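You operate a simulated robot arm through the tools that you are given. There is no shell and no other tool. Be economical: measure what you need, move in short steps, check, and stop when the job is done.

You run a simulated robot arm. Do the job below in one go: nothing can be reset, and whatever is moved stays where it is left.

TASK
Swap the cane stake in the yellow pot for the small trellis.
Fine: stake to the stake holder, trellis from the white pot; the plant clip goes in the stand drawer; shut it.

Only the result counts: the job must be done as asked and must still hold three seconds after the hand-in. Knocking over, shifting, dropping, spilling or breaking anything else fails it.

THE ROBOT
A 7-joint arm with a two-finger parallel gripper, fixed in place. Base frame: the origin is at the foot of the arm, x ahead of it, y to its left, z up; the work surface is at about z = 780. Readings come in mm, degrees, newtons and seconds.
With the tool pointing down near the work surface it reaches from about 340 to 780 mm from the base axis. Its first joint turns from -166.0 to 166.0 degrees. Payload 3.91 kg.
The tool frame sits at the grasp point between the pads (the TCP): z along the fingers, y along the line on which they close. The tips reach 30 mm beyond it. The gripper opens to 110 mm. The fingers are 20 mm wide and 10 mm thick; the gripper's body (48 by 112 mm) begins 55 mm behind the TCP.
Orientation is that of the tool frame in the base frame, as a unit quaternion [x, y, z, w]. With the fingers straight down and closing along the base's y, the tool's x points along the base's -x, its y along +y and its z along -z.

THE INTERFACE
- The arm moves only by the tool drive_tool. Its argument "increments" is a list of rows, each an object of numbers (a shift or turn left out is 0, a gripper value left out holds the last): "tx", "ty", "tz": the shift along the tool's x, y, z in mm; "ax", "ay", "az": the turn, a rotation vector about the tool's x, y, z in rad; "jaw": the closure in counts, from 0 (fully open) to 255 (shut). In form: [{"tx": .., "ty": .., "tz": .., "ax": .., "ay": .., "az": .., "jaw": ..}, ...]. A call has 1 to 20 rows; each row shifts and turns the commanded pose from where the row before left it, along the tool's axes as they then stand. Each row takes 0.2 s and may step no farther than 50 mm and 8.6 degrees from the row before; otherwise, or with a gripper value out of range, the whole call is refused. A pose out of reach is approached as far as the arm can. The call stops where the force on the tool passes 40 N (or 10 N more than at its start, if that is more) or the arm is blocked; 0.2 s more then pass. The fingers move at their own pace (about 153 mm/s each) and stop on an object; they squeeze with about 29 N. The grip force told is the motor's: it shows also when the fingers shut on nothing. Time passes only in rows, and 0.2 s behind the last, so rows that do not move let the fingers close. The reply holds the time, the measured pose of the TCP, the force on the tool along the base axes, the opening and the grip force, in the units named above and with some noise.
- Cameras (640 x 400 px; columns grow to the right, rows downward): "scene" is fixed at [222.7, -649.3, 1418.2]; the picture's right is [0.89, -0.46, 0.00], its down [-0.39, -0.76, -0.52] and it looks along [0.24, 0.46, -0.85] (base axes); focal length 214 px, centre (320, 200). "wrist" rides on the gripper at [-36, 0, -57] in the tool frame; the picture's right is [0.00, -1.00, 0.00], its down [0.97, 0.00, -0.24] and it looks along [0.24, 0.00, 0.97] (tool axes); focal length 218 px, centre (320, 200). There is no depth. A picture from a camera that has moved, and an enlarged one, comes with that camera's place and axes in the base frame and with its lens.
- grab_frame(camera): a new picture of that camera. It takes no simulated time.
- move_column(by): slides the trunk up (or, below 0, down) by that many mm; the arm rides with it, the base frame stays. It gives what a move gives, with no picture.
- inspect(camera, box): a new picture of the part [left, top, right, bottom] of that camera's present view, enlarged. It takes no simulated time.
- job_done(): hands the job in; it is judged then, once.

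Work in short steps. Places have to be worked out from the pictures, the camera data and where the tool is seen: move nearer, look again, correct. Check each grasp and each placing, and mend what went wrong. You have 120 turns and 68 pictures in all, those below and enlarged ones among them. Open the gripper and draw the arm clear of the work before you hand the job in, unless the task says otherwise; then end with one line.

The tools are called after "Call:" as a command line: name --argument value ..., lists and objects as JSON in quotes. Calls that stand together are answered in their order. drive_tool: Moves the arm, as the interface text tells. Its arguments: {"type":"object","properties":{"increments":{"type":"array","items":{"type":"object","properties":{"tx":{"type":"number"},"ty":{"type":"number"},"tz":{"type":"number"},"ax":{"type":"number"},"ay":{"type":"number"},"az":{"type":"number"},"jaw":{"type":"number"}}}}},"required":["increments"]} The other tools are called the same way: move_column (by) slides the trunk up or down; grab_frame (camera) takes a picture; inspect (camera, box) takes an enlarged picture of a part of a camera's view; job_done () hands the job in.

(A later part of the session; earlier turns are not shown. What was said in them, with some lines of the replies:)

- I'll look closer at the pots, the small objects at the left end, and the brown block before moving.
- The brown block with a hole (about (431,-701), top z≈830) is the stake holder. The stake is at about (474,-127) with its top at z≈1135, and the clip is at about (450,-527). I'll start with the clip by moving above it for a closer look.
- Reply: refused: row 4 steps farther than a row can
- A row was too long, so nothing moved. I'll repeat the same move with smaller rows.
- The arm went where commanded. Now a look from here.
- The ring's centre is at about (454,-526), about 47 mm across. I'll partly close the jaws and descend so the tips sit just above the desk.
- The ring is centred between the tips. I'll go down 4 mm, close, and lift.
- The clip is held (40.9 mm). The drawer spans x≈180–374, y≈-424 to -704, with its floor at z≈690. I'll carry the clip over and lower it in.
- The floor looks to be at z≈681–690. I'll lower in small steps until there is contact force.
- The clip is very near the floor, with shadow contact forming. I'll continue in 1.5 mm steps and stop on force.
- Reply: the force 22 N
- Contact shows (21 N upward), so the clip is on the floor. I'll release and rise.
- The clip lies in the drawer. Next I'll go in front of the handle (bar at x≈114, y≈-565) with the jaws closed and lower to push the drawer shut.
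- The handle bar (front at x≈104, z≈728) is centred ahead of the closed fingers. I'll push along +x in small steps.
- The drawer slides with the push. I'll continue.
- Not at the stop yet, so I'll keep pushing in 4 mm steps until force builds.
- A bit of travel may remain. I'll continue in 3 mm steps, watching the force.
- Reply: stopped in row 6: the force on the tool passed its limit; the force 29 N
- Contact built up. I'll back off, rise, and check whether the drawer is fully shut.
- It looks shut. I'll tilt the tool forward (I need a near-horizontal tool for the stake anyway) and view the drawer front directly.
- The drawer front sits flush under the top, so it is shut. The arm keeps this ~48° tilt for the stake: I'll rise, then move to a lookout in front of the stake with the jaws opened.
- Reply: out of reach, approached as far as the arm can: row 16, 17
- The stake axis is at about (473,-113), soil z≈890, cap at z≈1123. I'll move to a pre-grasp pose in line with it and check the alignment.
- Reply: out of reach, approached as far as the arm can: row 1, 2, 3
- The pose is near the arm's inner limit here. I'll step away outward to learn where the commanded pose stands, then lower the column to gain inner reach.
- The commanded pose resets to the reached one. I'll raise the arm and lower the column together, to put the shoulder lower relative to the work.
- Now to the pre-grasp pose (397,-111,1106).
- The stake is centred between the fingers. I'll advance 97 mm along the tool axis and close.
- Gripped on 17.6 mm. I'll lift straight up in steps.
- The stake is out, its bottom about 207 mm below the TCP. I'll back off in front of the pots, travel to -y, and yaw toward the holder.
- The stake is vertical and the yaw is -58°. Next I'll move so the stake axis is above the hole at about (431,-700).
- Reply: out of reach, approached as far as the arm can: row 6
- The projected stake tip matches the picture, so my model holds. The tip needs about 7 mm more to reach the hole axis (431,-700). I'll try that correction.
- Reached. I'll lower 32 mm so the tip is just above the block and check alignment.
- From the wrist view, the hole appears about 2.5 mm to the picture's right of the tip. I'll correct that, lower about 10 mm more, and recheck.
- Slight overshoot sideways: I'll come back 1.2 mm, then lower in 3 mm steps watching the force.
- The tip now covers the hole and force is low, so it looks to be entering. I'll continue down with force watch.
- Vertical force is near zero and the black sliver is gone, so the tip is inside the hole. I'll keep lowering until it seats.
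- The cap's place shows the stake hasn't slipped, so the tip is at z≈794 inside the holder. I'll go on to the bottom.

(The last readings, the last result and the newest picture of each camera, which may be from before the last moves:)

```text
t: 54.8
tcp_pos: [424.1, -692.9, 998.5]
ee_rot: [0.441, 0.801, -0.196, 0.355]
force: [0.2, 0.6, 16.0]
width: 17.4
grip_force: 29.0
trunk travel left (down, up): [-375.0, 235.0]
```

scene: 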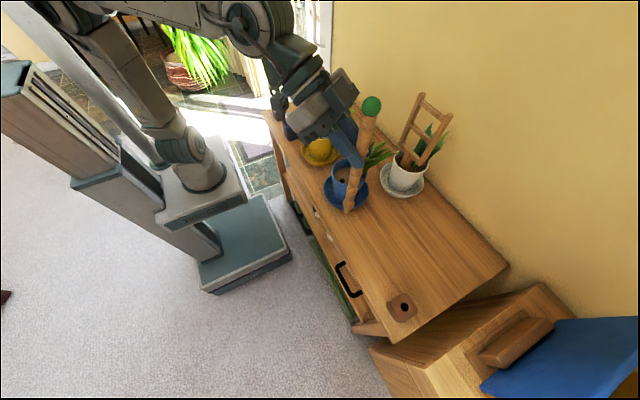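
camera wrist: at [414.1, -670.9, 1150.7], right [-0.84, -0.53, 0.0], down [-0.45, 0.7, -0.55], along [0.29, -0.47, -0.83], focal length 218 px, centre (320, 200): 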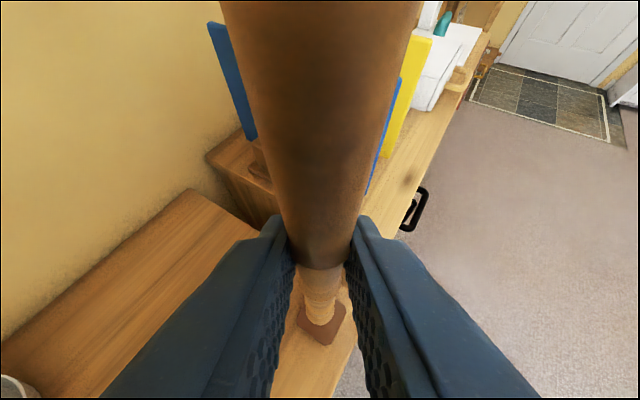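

Seated (16 N). I'll release gently and retreat along the tool axis.

Call:
drive_tool --increments '[{"tx": -1.5, "tz": -1.35}, {"jaw": 150}, {}, {"tz": -20}, {"tz": -40}, {"tz": -45}, {"tz": -45}, {}]'

Call:
grab_frame --camera "wrist"

Call:
grab_frame --camera "scene"

```text
t: 56.6
tcp_pos: [364.3, -598.4, 1098.4]
ee_rot: [0.442, 0.802, -0.195, 0.352]
force: [-0.1, 0.0, 0.2]
width: 45.0
grip_force: 0.0
trunk travel left (down, up): [-375.0, 235.0]
```

```text
26 pictures are left
camera wrist: at [353.5, -583.2, 1163.7], right [-0.84, -0.54, 0.0], down [-0.45, 0.7, -0.55], along [0.29, -0.47, -0.83], focal length 218 px, centre (320, 200)
```

wrist: 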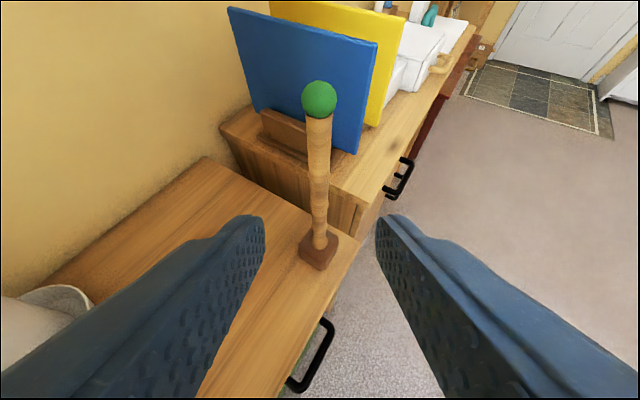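

```text
25 pictures are left
```

scene: 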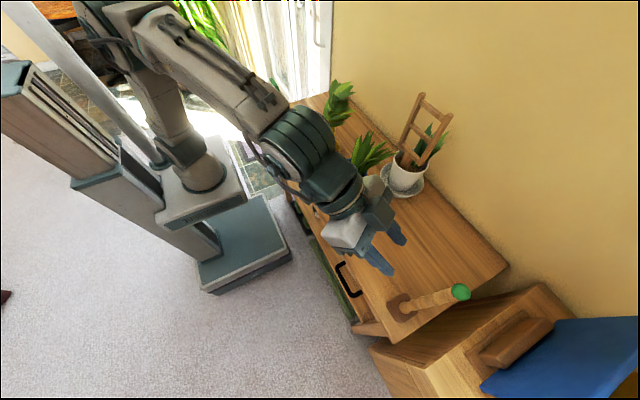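

The stake stands upright in the holder. From triangulation, the trellis is vertical at x≈671, rails at y≈-328 and -424, top z≈1112, with a single foot. I'll yaw back to 0 and go to a pre-grasp in front of it with the jaws fully open.

Call:
drive_tool --increments '[{"tz": -20, "jaw": 0}, {"ax": -0.1066, "az": -0.0969}, {"ax": -0.1066, "az": -0.0969}, {"ax": -0.1066, "az": -0.0969}, {"ax": -0.1066, "az": -0.0969}, {"ax": -0.1066, "az": -0.0969}, {"ax": -0.1066, "az": -0.0969}, {"ax": -0.1066, "az": -0.0969}, {}]'

```text
t: 58.6
tcp_pos: [358.5, -587.9, 1111.1]
ee_rot: [-0.001, 0.915, 0.002, 0.403]
force: [0.4, 0.4, -0.7]
width: 110.0
grip_force: 0.1
trunk travel left (down, up): [-375.0, 235.0]
```

Call:
drive_tool --increments '[{"tx": -25.7, "ty": 30.3, "tz": 20.2}, {"tx": -25.7, "ty": 30.3, "tz": 20.2}, {"tx": -25.7, "ty": 30.3, "tz": 20.2}, {"tx": -25.7, "ty": 30.3, "tz": 20.2}, {"tx": -25.7, "ty": 30.3, "tz": 20.2}, {"tx": -25.7, "ty": 30.3, "tz": 20.2}, {"tx": -25.7, "ty": 30.3, "tz": 20.2}, {}]'

Call:
grab_frame --camera "wrist"

```text
t: 60.4
tcp_pos: [585.4, -375.7, 1149.0]
ee_rot: [0.0, 0.915, 0.001, 0.403]
force: [-0.2, 0.7, 0.4]
width: 109.9
grip_force: 0.1
trunk travel left (down, up): [-375.0, 235.0]
```

```text
24 pictures are left
camera wrist: at [567.0, -375.2, 1214.2], right [0.0, -1.0, 0.0], down [-0.83, 0.0, -0.55], along [0.55, 0.0, -0.83], focal length 218 px, centre (320, 200)
```

wrist: 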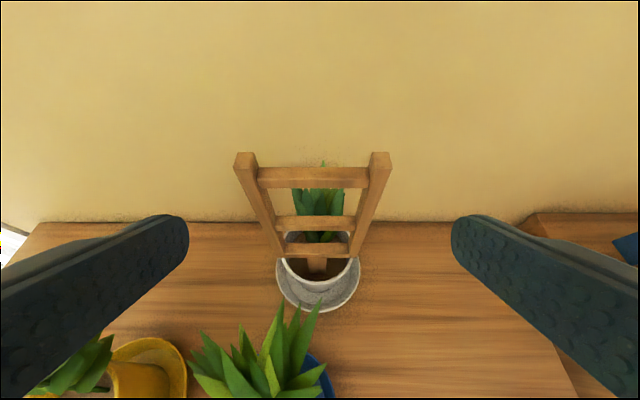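

The trellis is about 100 mm wide, too tight for spanning both rails, so I'll grip the left rail (y≈-327) between the top and middle rungs. First I'll line up on it with a narrower opening.

Call:
drive_tool --increments '[{"tx": 2.9, "ty": 24.3, "tz": 6, "jaw": 172}, {"tx": 2.9, "ty": 24.3, "tz": 6}, {}, {}]'

Call:
grab_frame --camera "wrist"

```text
t: 61.4
tcp_pos: [590.1, -327.8, 1137.1]
ee_rot: [0.0, 0.915, 0.002, 0.403]
force: [-0.2, -0.2, 0.7]
width: 35.8
grip_force: 0.1
trunk travel left (down, up): [-375.0, 235.0]
```

```text
23 pictures are left
camera wrist: at [571.0, -327.6, 1202.5], right [0.0, -1.0, 0.0], down [-0.83, 0.0, -0.55], along [0.55, 0.0, -0.83], focal length 218 px, centre (320, 200)
```

wrist: 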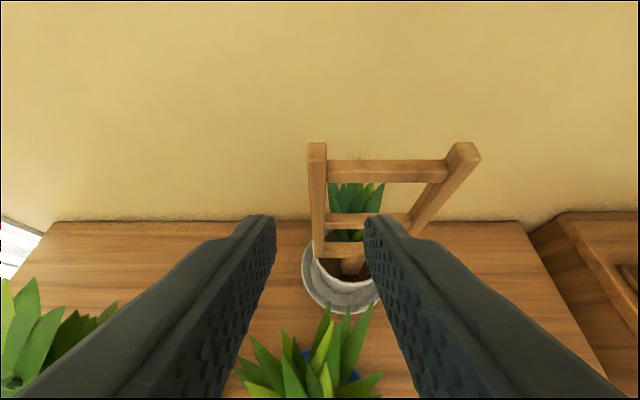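

The rail is centred within about 1.5 mm. I'll advance 90 mm into the window between the rungs and close.

Call:
drive_tool --increments '[{"ty": 1.5, "tz": 25}, {"tz": 25}, {"tz": 20}, {"tz": 12}, {"tz": 8}, {"jaw": 255}, {}, {}]'

Call:
grab_frame --camera "wrist"

Call:
inspect --camera "scene" --box '[350, 60, 480, 210]'

```text
t: 63.2
tcp_pos: [655.4, -325.7, 1075.0]
ee_rot: [0.0, 0.915, 0.003, 0.403]
force: [-0.9, 0.0, 0.0]
width: 11.6
grip_force: 29.4
trunk travel left (down, up): [-375.0, 235.0]
```

```text
22 pictures are left
camera wrist: at [636.8, -325.4, 1140.8], right [0.0, -1.0, 0.0], down [-0.83, 0.0, -0.55], along [0.55, 0.0, -0.83], focal length 218 px, centre (320, 200)
```

wrist: 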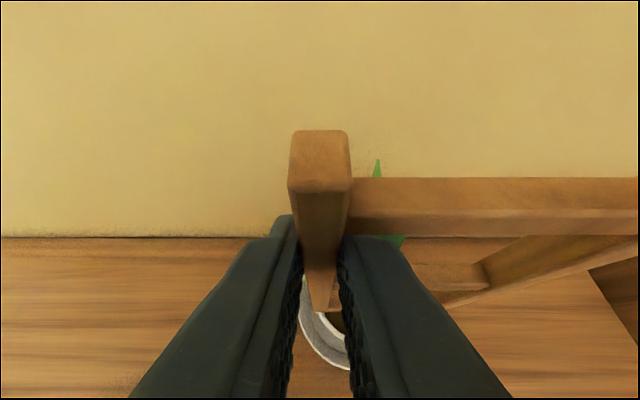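

```text
2.67 times, centred on (415, 135) of scene
camera zoom: at [222.7, -649.3, 1418.2], right [0.89, -0.46, 0.0], down [-0.39, -0.76, -0.52], along [0.24, 0.46, -0.85], focal length 572 px, centre (67, 373)
```

zoom: 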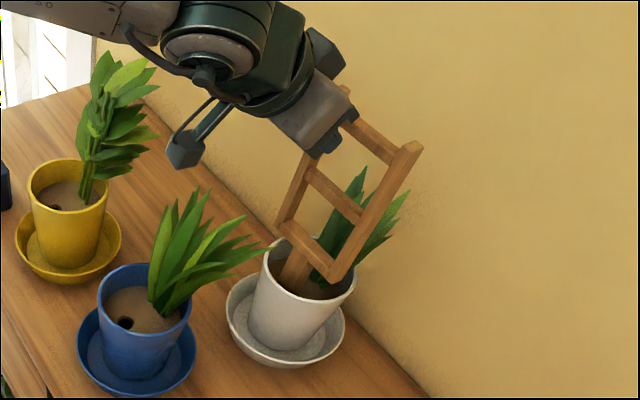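

The rail is gripped (11.6 mm). The yellow pot's empty hole is at about (475,-110). I'll lift with the column.

Call:
move_column --by 30

Call:
move_column --by 195

Call:
grab_frame --camera "scene"

Call:
grab_frame --camera "wrist"

```text
t: 64.0
tcp_pos: [654.9, -325.8, 1105.0]
ee_rot: [0.0, 0.915, 0.003, 0.404]
force: [-0.3, -0.1, -1.0]
width: 11.6
grip_force: 28.8
trunk travel left (down, up): [-405.0, 205.0]
```

```text
t: 66.1
tcp_pos: [655.4, -325.8, 1300.2]
ee_rot: [0.0, 0.915, 0.002, 0.402]
force: [0.2, -0.4, -1.6]
width: 11.3
grip_force: 29.6
trunk travel left (down, up): [-600.0, 10.0]
```

```text
20 pictures are left
```

scene: 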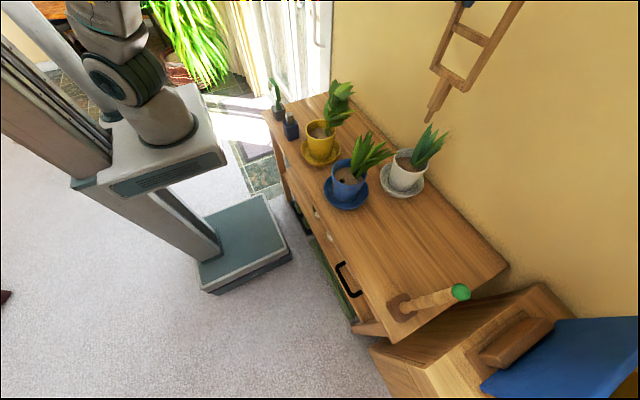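

```text
19 pictures are left
camera wrist: at [636.9, -325.4, 1365.8], right [0.0, -1.0, 0.0], down [-0.83, 0.0, -0.55], along [0.55, 0.0, -0.83], focal length 218 px, centre (320, 200)
```

wrist: 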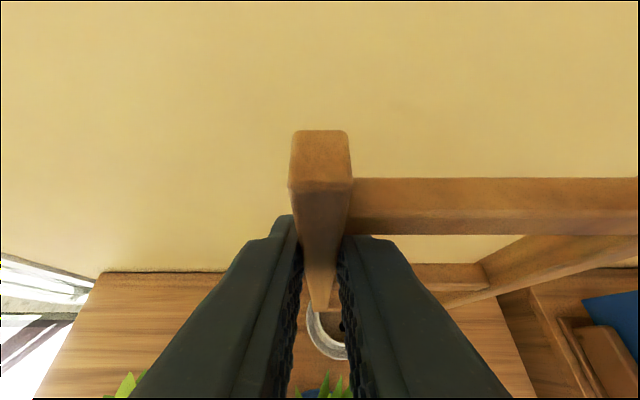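

The trellis is out and steady in the grip, its foot tip at about (670,-371,1062). I'll lift 40 mm more to clear the leaves and carry it above the yellow pot.

Call:
drive_tool --increments '[{"tx": -14.8, "tz": -13.5}, {"tx": -14.8, "tz": -13.4}, {"tx": 16.3, "ty": 32.6, "tz": -17.95}, {"tx": 16.3, "ty": 32.6, "tz": -17.95}, {"tx": 16.3, "ty": 32.6, "tz": -17.95}, {"tx": 16.3, "ty": 32.6, "tz": -17.95}, {"tx": 16.3, "ty": 32.6, "tz": -17.95}, {"tx": 16.3, "ty": 32.6, "tz": -17.95}, {"tx": 16.3, "ty": 32.6, "tz": -17.95}, {"tx": 16.3, "ty": 32.6, "tz": -17.95}, {}]'

Call:
grab_frame --camera "wrist"

Call:
inspect --camera "scene" --box '[240, 0, 400, 180]'

```text
t: 68.5
tcp_pos: [463.2, -68.3, 1342.5]
ee_rot: [0.0, 0.915, 0.003, 0.403]
force: [0.7, -0.4, -0.8]
width: 11.3
grip_force: 28.8
trunk travel left (down, up): [-600.0, 10.0]
```

```text
18 pictures are left
camera wrist: at [444.2, -68.7, 1408.1], right [0.0, -1.0, 0.0], down [-0.83, 0.0, -0.55], along [0.55, 0.0, -0.83], focal length 218 px, centre (320, 200)
```

wrist: 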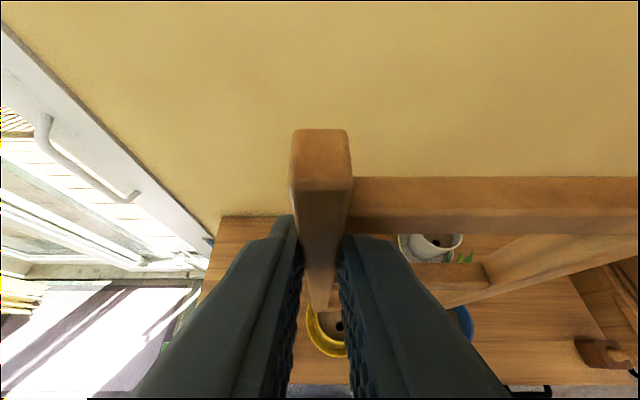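

```text
2.22 times, centred on (320, 90) of scene
camera zoom: at [222.7, -649.3, 1418.2], right [0.89, -0.46, 0.0], down [-0.39, -0.76, -0.52], along [0.24, 0.46, -0.85], focal length 477 px, centre (320, 444)
```

zoom: 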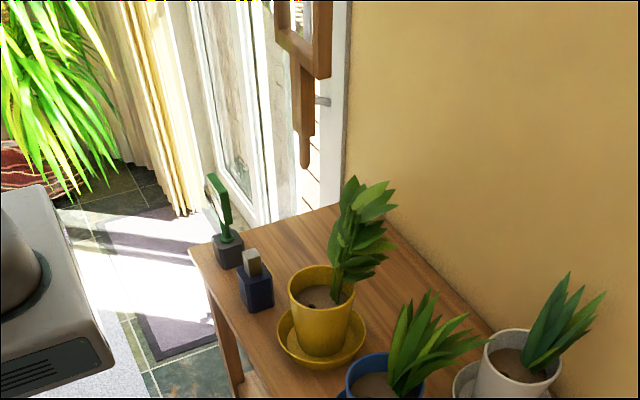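

The hole is at (474,-110), and the foot tip appears on the hole's vertical line. I'll lower with the column until the tip is near the rim, then check.

Call:
move_column --by -185

Call:
inspect --camera "scene" --box '[280, 70, 360, 160]'

Call:
grab_frame --camera "wrist"

```text
t: 70.5
tcp_pos: [462.5, -69.0, 1157.5]
ee_rot: [0.0, 0.915, 0.002, 0.403]
force: [-0.5, -0.3, -0.1]
width: 11.4
grip_force: 29.4
trunk travel left (down, up): [-415.0, 195.0]
```

```text
4.44 times, centred on (320, 115) of scene
camera zoom: at [222.7, -649.3, 1418.2], right [0.89, -0.46, 0.0], down [-0.39, -0.76, -0.52], along [0.24, 0.46, -0.85], focal length 953 px, centre (320, 578)
```

zoom: 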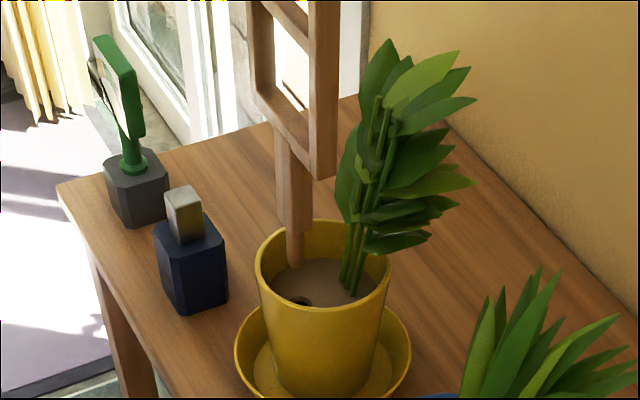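

```text
15 pictures are left
camera wrist: at [444.0, -68.6, 1223.4], right [0.0, -1.0, 0.0], down [-0.83, 0.0, -0.55], along [0.55, 0.0, -0.83], focal length 218 px, centre (320, 200)
```

wrist: 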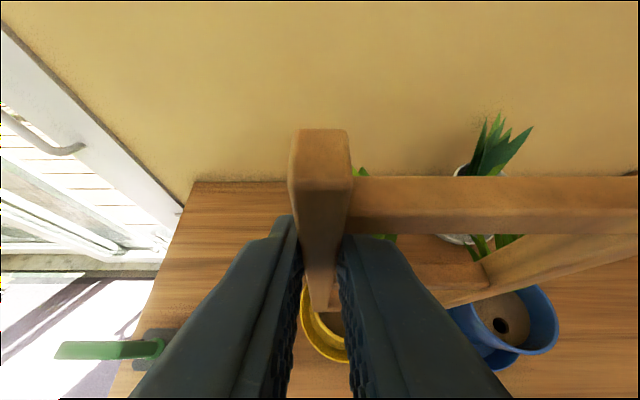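

The foot tip is about 4 mm short in x relative to the hole in both cameras. I'll correct that and lower further for a closer comparison.

Call:
drive_tool --increments '[{"tx": -2.7, "tz": 3}, {}]'

Call:
move_column --by -22

Call:
inspect --camera "scene" --box '[295, 100, 345, 150]'

```text
t: 71.1
tcp_pos: [466.8, -68.5, 1155.8]
ee_rot: [0.0, 0.915, 0.002, 0.403]
force: [0.0, 0.7, -1.0]
width: 11.5
grip_force: 29.6
trunk travel left (down, up): [-415.0, 195.0]
```

```text
t: 71.8
tcp_pos: [465.9, -69.6, 1135.6]
ee_rot: [-0.001, 0.915, 0.003, 0.402]
force: [0.1, 0.3, -0.5]
width: 11.3
grip_force: 29.3
trunk travel left (down, up): [-393.0, 217.0]
```

```text
8.00 times, centred on (320, 125) of scene
camera zoom: at [222.7, -649.3, 1418.2], right [0.89, -0.46, 0.0], down [-0.39, -0.76, -0.52], along [0.24, 0.46, -0.85], focal length 1716 px, centre (320, 800)
```

zoom: 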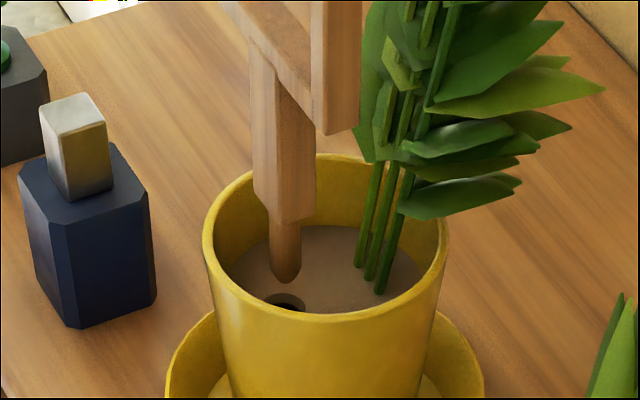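

The tip is in column with the hole and appears about 16 mm above it. I'll lower 10 mm more and compare again.

Call:
move_column --by -11

Call:
inspect --camera "scene" --box '[305, 120, 325, 145]'

```text
t: 72.4
tcp_pos: [466.4, -67.2, 1123.7]
ee_rot: [-0.001, 0.916, 0.002, 0.402]
force: [-0.7, -0.2, -0.6]
width: 11.4
grip_force: 28.8
trunk travel left (down, up): [-382.0, 228.0]
```

```text
16.00 times, centred on (315, 132) of scene
camera zoom: at [222.7, -649.3, 1418.2], right [0.89, -0.46, 0.0], down [-0.39, -0.76, -0.52], along [0.24, 0.46, -0.85], focal length 3432 px, centre (400, 1280)
```

zoom: 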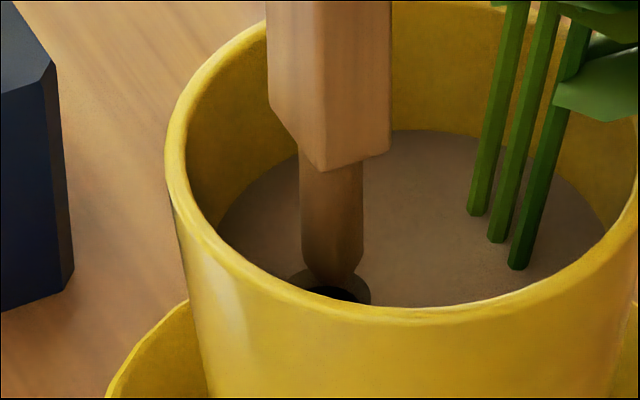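

Well aligned: peg 14 mm over a 19 mm hole. I'll nudge -1.4 mm in y and lower with the arm in 2 mm steps, force-watched.

Call:
drive_tool --increments '[{"ty": -1.4}, {"tx": 1.48, "tz": 1.35}, {"tx": 1.48, "tz": 1.35}, {"tx": 1.48, "tz": 1.35}, {"tx": 1.48, "tz": 1.35}, {"tx": 1.48, "tz": 1.35}, {"tx": 1.48, "tz": 1.35}, {"tx": 1.48, "tz": 1.35}, {}]'

Call:
inspect --camera "scene" --box '[305, 120, 325, 145]'

```text
t: 74.4
tcp_pos: [466.6, -70.4, 1109.7]
ee_rot: [0.0, 0.915, 0.001, 0.403]
force: [1.3, 2.2, 0.6]
width: 11.2
grip_force: 28.8
trunk travel left (down, up): [-382.0, 228.0]
```

```text
16.00 times, centred on (315, 132) of scene
camera zoom: at [222.7, -649.3, 1418.2], right [0.89, -0.46, 0.0], down [-0.39, -0.76, -0.52], along [0.24, 0.46, -0.85], focal length 3432 px, centre (400, 1280)
```

zoom: 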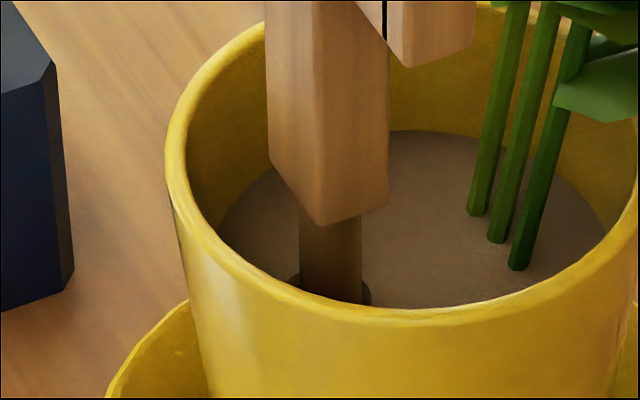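

The peg is in the hole with a slight side force. I'll ease +0.8 mm in y and continue down.

Call:
drive_tool --increments '[{"ty": 0.8}, {"tx": 1.48, "tz": 1.35}, {"tx": 1.48, "tz": 1.35}, {"tx": 1.48, "tz": 1.35}, {"tx": 1.48, "tz": 1.35}, {"tx": 1.48, "tz": 1.35}, {"tx": 1.48, "tz": 1.35}, {"tx": 1.48, "tz": 1.35}, {"tx": 1.48, "tz": 1.35}, {}]'

```text
t: 76.6
tcp_pos: [467.8, -68.0, 1093.2]
ee_rot: [-0.001, 0.916, 0.002, 0.402]
force: [0.4, 0.9, 0.3]
width: 11.0
grip_force: 28.7
trunk travel left (down, up): [-382.0, 228.0]
```

Call:
drive_tool --increments '[{"tx": 1.48, "tz": 1.35}, {"tx": 1.48, "tz": 1.35}, {"tx": 1.48, "tz": 1.35}, {"tx": 1.48, "tz": 1.35}, {"tx": 0.9, "tz": 0.8}, {"tx": 0.9, "tz": 0.8}, {"tx": 0.9, "tz": 0.8}, {}]'

Call:
inspect --camera "scene" --box '[285, 60, 375, 160]'

```text
t: 78.4
tcp_pos: [466.7, -68.8, 1080.6]
ee_rot: [0.0, 0.915, 0.003, 0.403]
force: [0.5, 0.4, -1.2]
width: 11.1
grip_force: 29.5
trunk travel left (down, up): [-382.0, 228.0]
```

```text
4.00 times, centred on (330, 110) of scene
camera zoom: at [222.7, -649.3, 1418.2], right [0.89, -0.46, 0.0], down [-0.39, -0.76, -0.52], along [0.24, 0.46, -0.85], focal length 858 px, centre (280, 560)
```

zoom: 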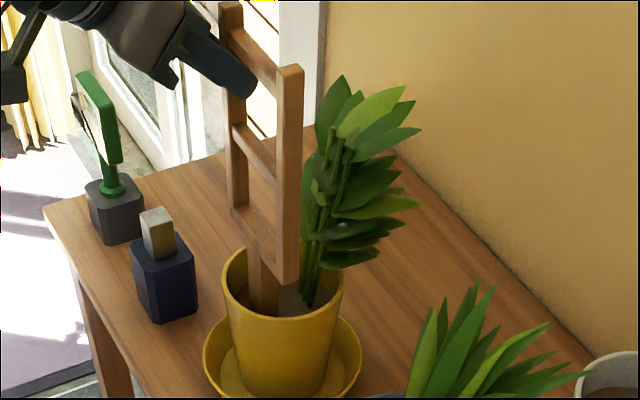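

Going down smoothly. A little more until it seats.

Call:
drive_tool --increments '[{"tx": 0.9, "tz": 0.8}, {"tx": 0.9, "tz": 0.8}, {"tx": 0.9, "tz": 0.8}, {"tx": 0.9, "tz": 0.8}, {"tx": 0.9, "tz": 0.8}, {"tx": 0.9, "tz": 0.8}, {}]'

```text
t: 80.0
tcp_pos: [467.4, -68.8, 1073.6]
ee_rot: [0.0, 0.914, 0.002, 0.405]
force: [-1.7, 2.1, 10.6]
width: 11.0
grip_force: 28.9
trunk travel left (down, up): [-382.0, 228.0]
```

Seated (10.6 N, at the same height as in the white pot). I'll release and retreat along the tool axis.

Call:
drive_tool --increments '[{"tx": -0.6, "tz": -0.5}, {"jaw": 176}, {}, {"tz": -15}, {"tz": -30}, {"tz": -40}, {"tz": -40}, {}]'

Call:
grab_frame --camera "wrist"

Call:
grab_frame --camera "scene"

```text
t: 81.8
tcp_pos: [394.0, -67.1, 1127.1]
ee_rot: [-0.003, 0.935, 0.007, 0.355]
force: [-0.1, 0.0, 0.0]
width: 34.1
grip_force: 0.0
trunk travel left (down, up): [-382.0, 228.0]
```

```text
10 pictures are left
camera wrist: at [382.2, -67.8, 1194.8], right [0.01, -1.0, -0.01], down [-0.89, 0.0, -0.47], along [0.47, 0.01, -0.89], focal length 218 px, centre (320, 200)
```

wrist: 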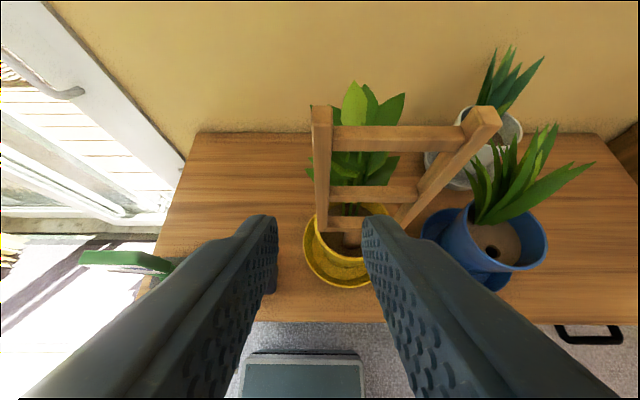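

```text
9 pictures are left
```

scene: 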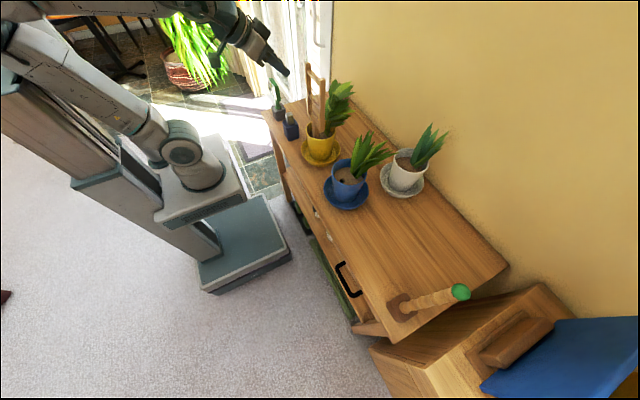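

The trellis stands in the yellow pot and the stake in its holder. I'll raise the arm clear, open the gripper fully, then check the drawer and the holder.

Call:
move_column --by 180

Call:
drive_tool --increments '[{"jaw": 0}, {}, {}, {}]'

Call:
inspect --camera "scene" --box '[300, 200, 480, 350]'

Call:
inspect --camera "scene" --box '[260, 50, 450, 220]'

```text
t: 83.8
tcp_pos: [372.4, -68.2, 1339.6]
ee_rot: [0.0, 0.915, 0.002, 0.403]
force: [-0.8, 0.1, -0.8]
width: 34.1
grip_force: 0.1
trunk travel left (down, up): [-562.0, 48.0]
```

```text
t: 84.8
tcp_pos: [372.9, -68.5, 1341.0]
ee_rot: [0.0, 0.915, 0.002, 0.402]
force: [-0.1, 0.6, 0.0]
width: 110.2
grip_force: 0.0
trunk travel left (down, up): [-562.0, 48.0]
```

```text
2.67 times, centred on (390, 275) of scene
camera zoom: at [222.7, -649.3, 1418.2], right [0.89, -0.46, 0.0], down [-0.39, -0.76, -0.52], along [0.24, 0.46, -0.85], focal length 572 px, centre (133, 0)
```

zoom: 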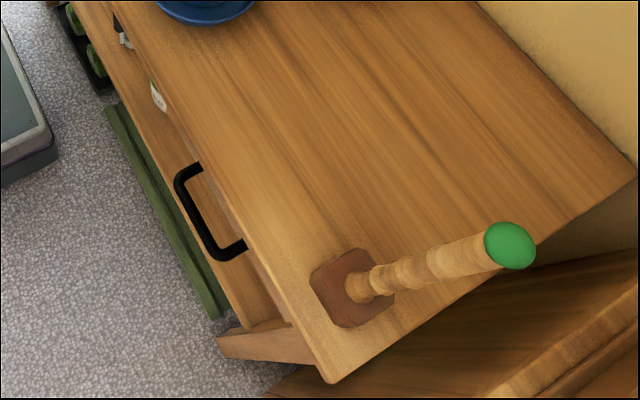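

```text
2.35 times, centred on (355, 135) of scene
camera zoom: at [222.7, -649.3, 1418.2], right [0.89, -0.46, 0.0], down [-0.39, -0.76, -0.52], along [0.24, 0.46, -0.85], focal length 505 px, centre (238, 353)
```

zoom: 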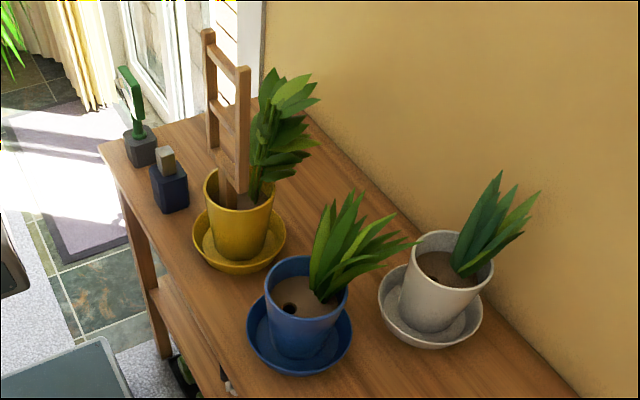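

Everything looks right. I'll double-check the drawer closure with a closer look from the front using the wrist camera.

Call:
drive_tool --increments '[{"ty": -45}, {"ty": -45}, {"ty": -45}, {"ty": -45}, {"ty": -45}, {"ty": -45}, {"ty": -45}, {"ty": -45}, {"ty": -45}, {"ty": -45}, {"tx": 29, "tz": -32}, {"tx": 29, "tz": -32}, {"tx": 29, "tz": -32}, {"tx": 29, "tz": -32}, {"tx": 33, "tz": 30}, {"tx": 33, "tz": 30}, {"tx": 33, "tz": 30}, {"tx": 33, "tz": 30}]'

Call:
move_column --by -250

Call:
inspect --camera "wrist" --box '[160, 80, 480, 280]'

```text
t: 88.6
tcp_pos: [203.2, -518.6, 1158.4]
ee_rot: [-0.001, 0.915, 0.003, 0.403]
force: [-0.1, -0.1, -0.2]
width: 110.2
grip_force: 0.0
trunk travel left (down, up): [-562.0, 48.0]
```

```text
t: 91.2
tcp_pos: [202.2, -517.3, 910.0]
ee_rot: [0.0, 0.915, 0.002, 0.402]
force: [-0.4, -0.2, -0.2]
width: 110.0
grip_force: 0.2
trunk travel left (down, up): [-312.0, 298.0]
```

```text
2.00 times, centred on (320, 180) of wrist
camera zoom: at [183.4, -518.1, 974.7], right [0.0, -1.0, 0.0], down [-0.83, 0.0, -0.55], along [0.55, 0.0, -0.83], focal length 436 px, centre (320, 240)
```

zoom: 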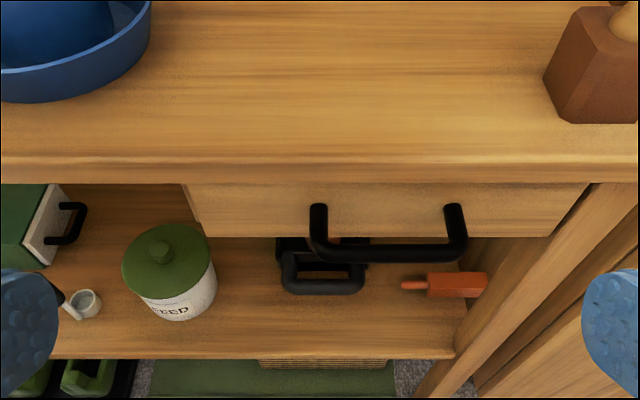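

The drawer front sits flush under the top at its hard stop, and the arm is clear with the gripper open. All the parts are in place, so I'm handing in.

Call:
job_done

```text
The job is handed in.
```

The small trellis from the white pot now stands in the yellow pot, the cane stake is in the stake holder, and the plant clip is in the stand drawer, which is shut.
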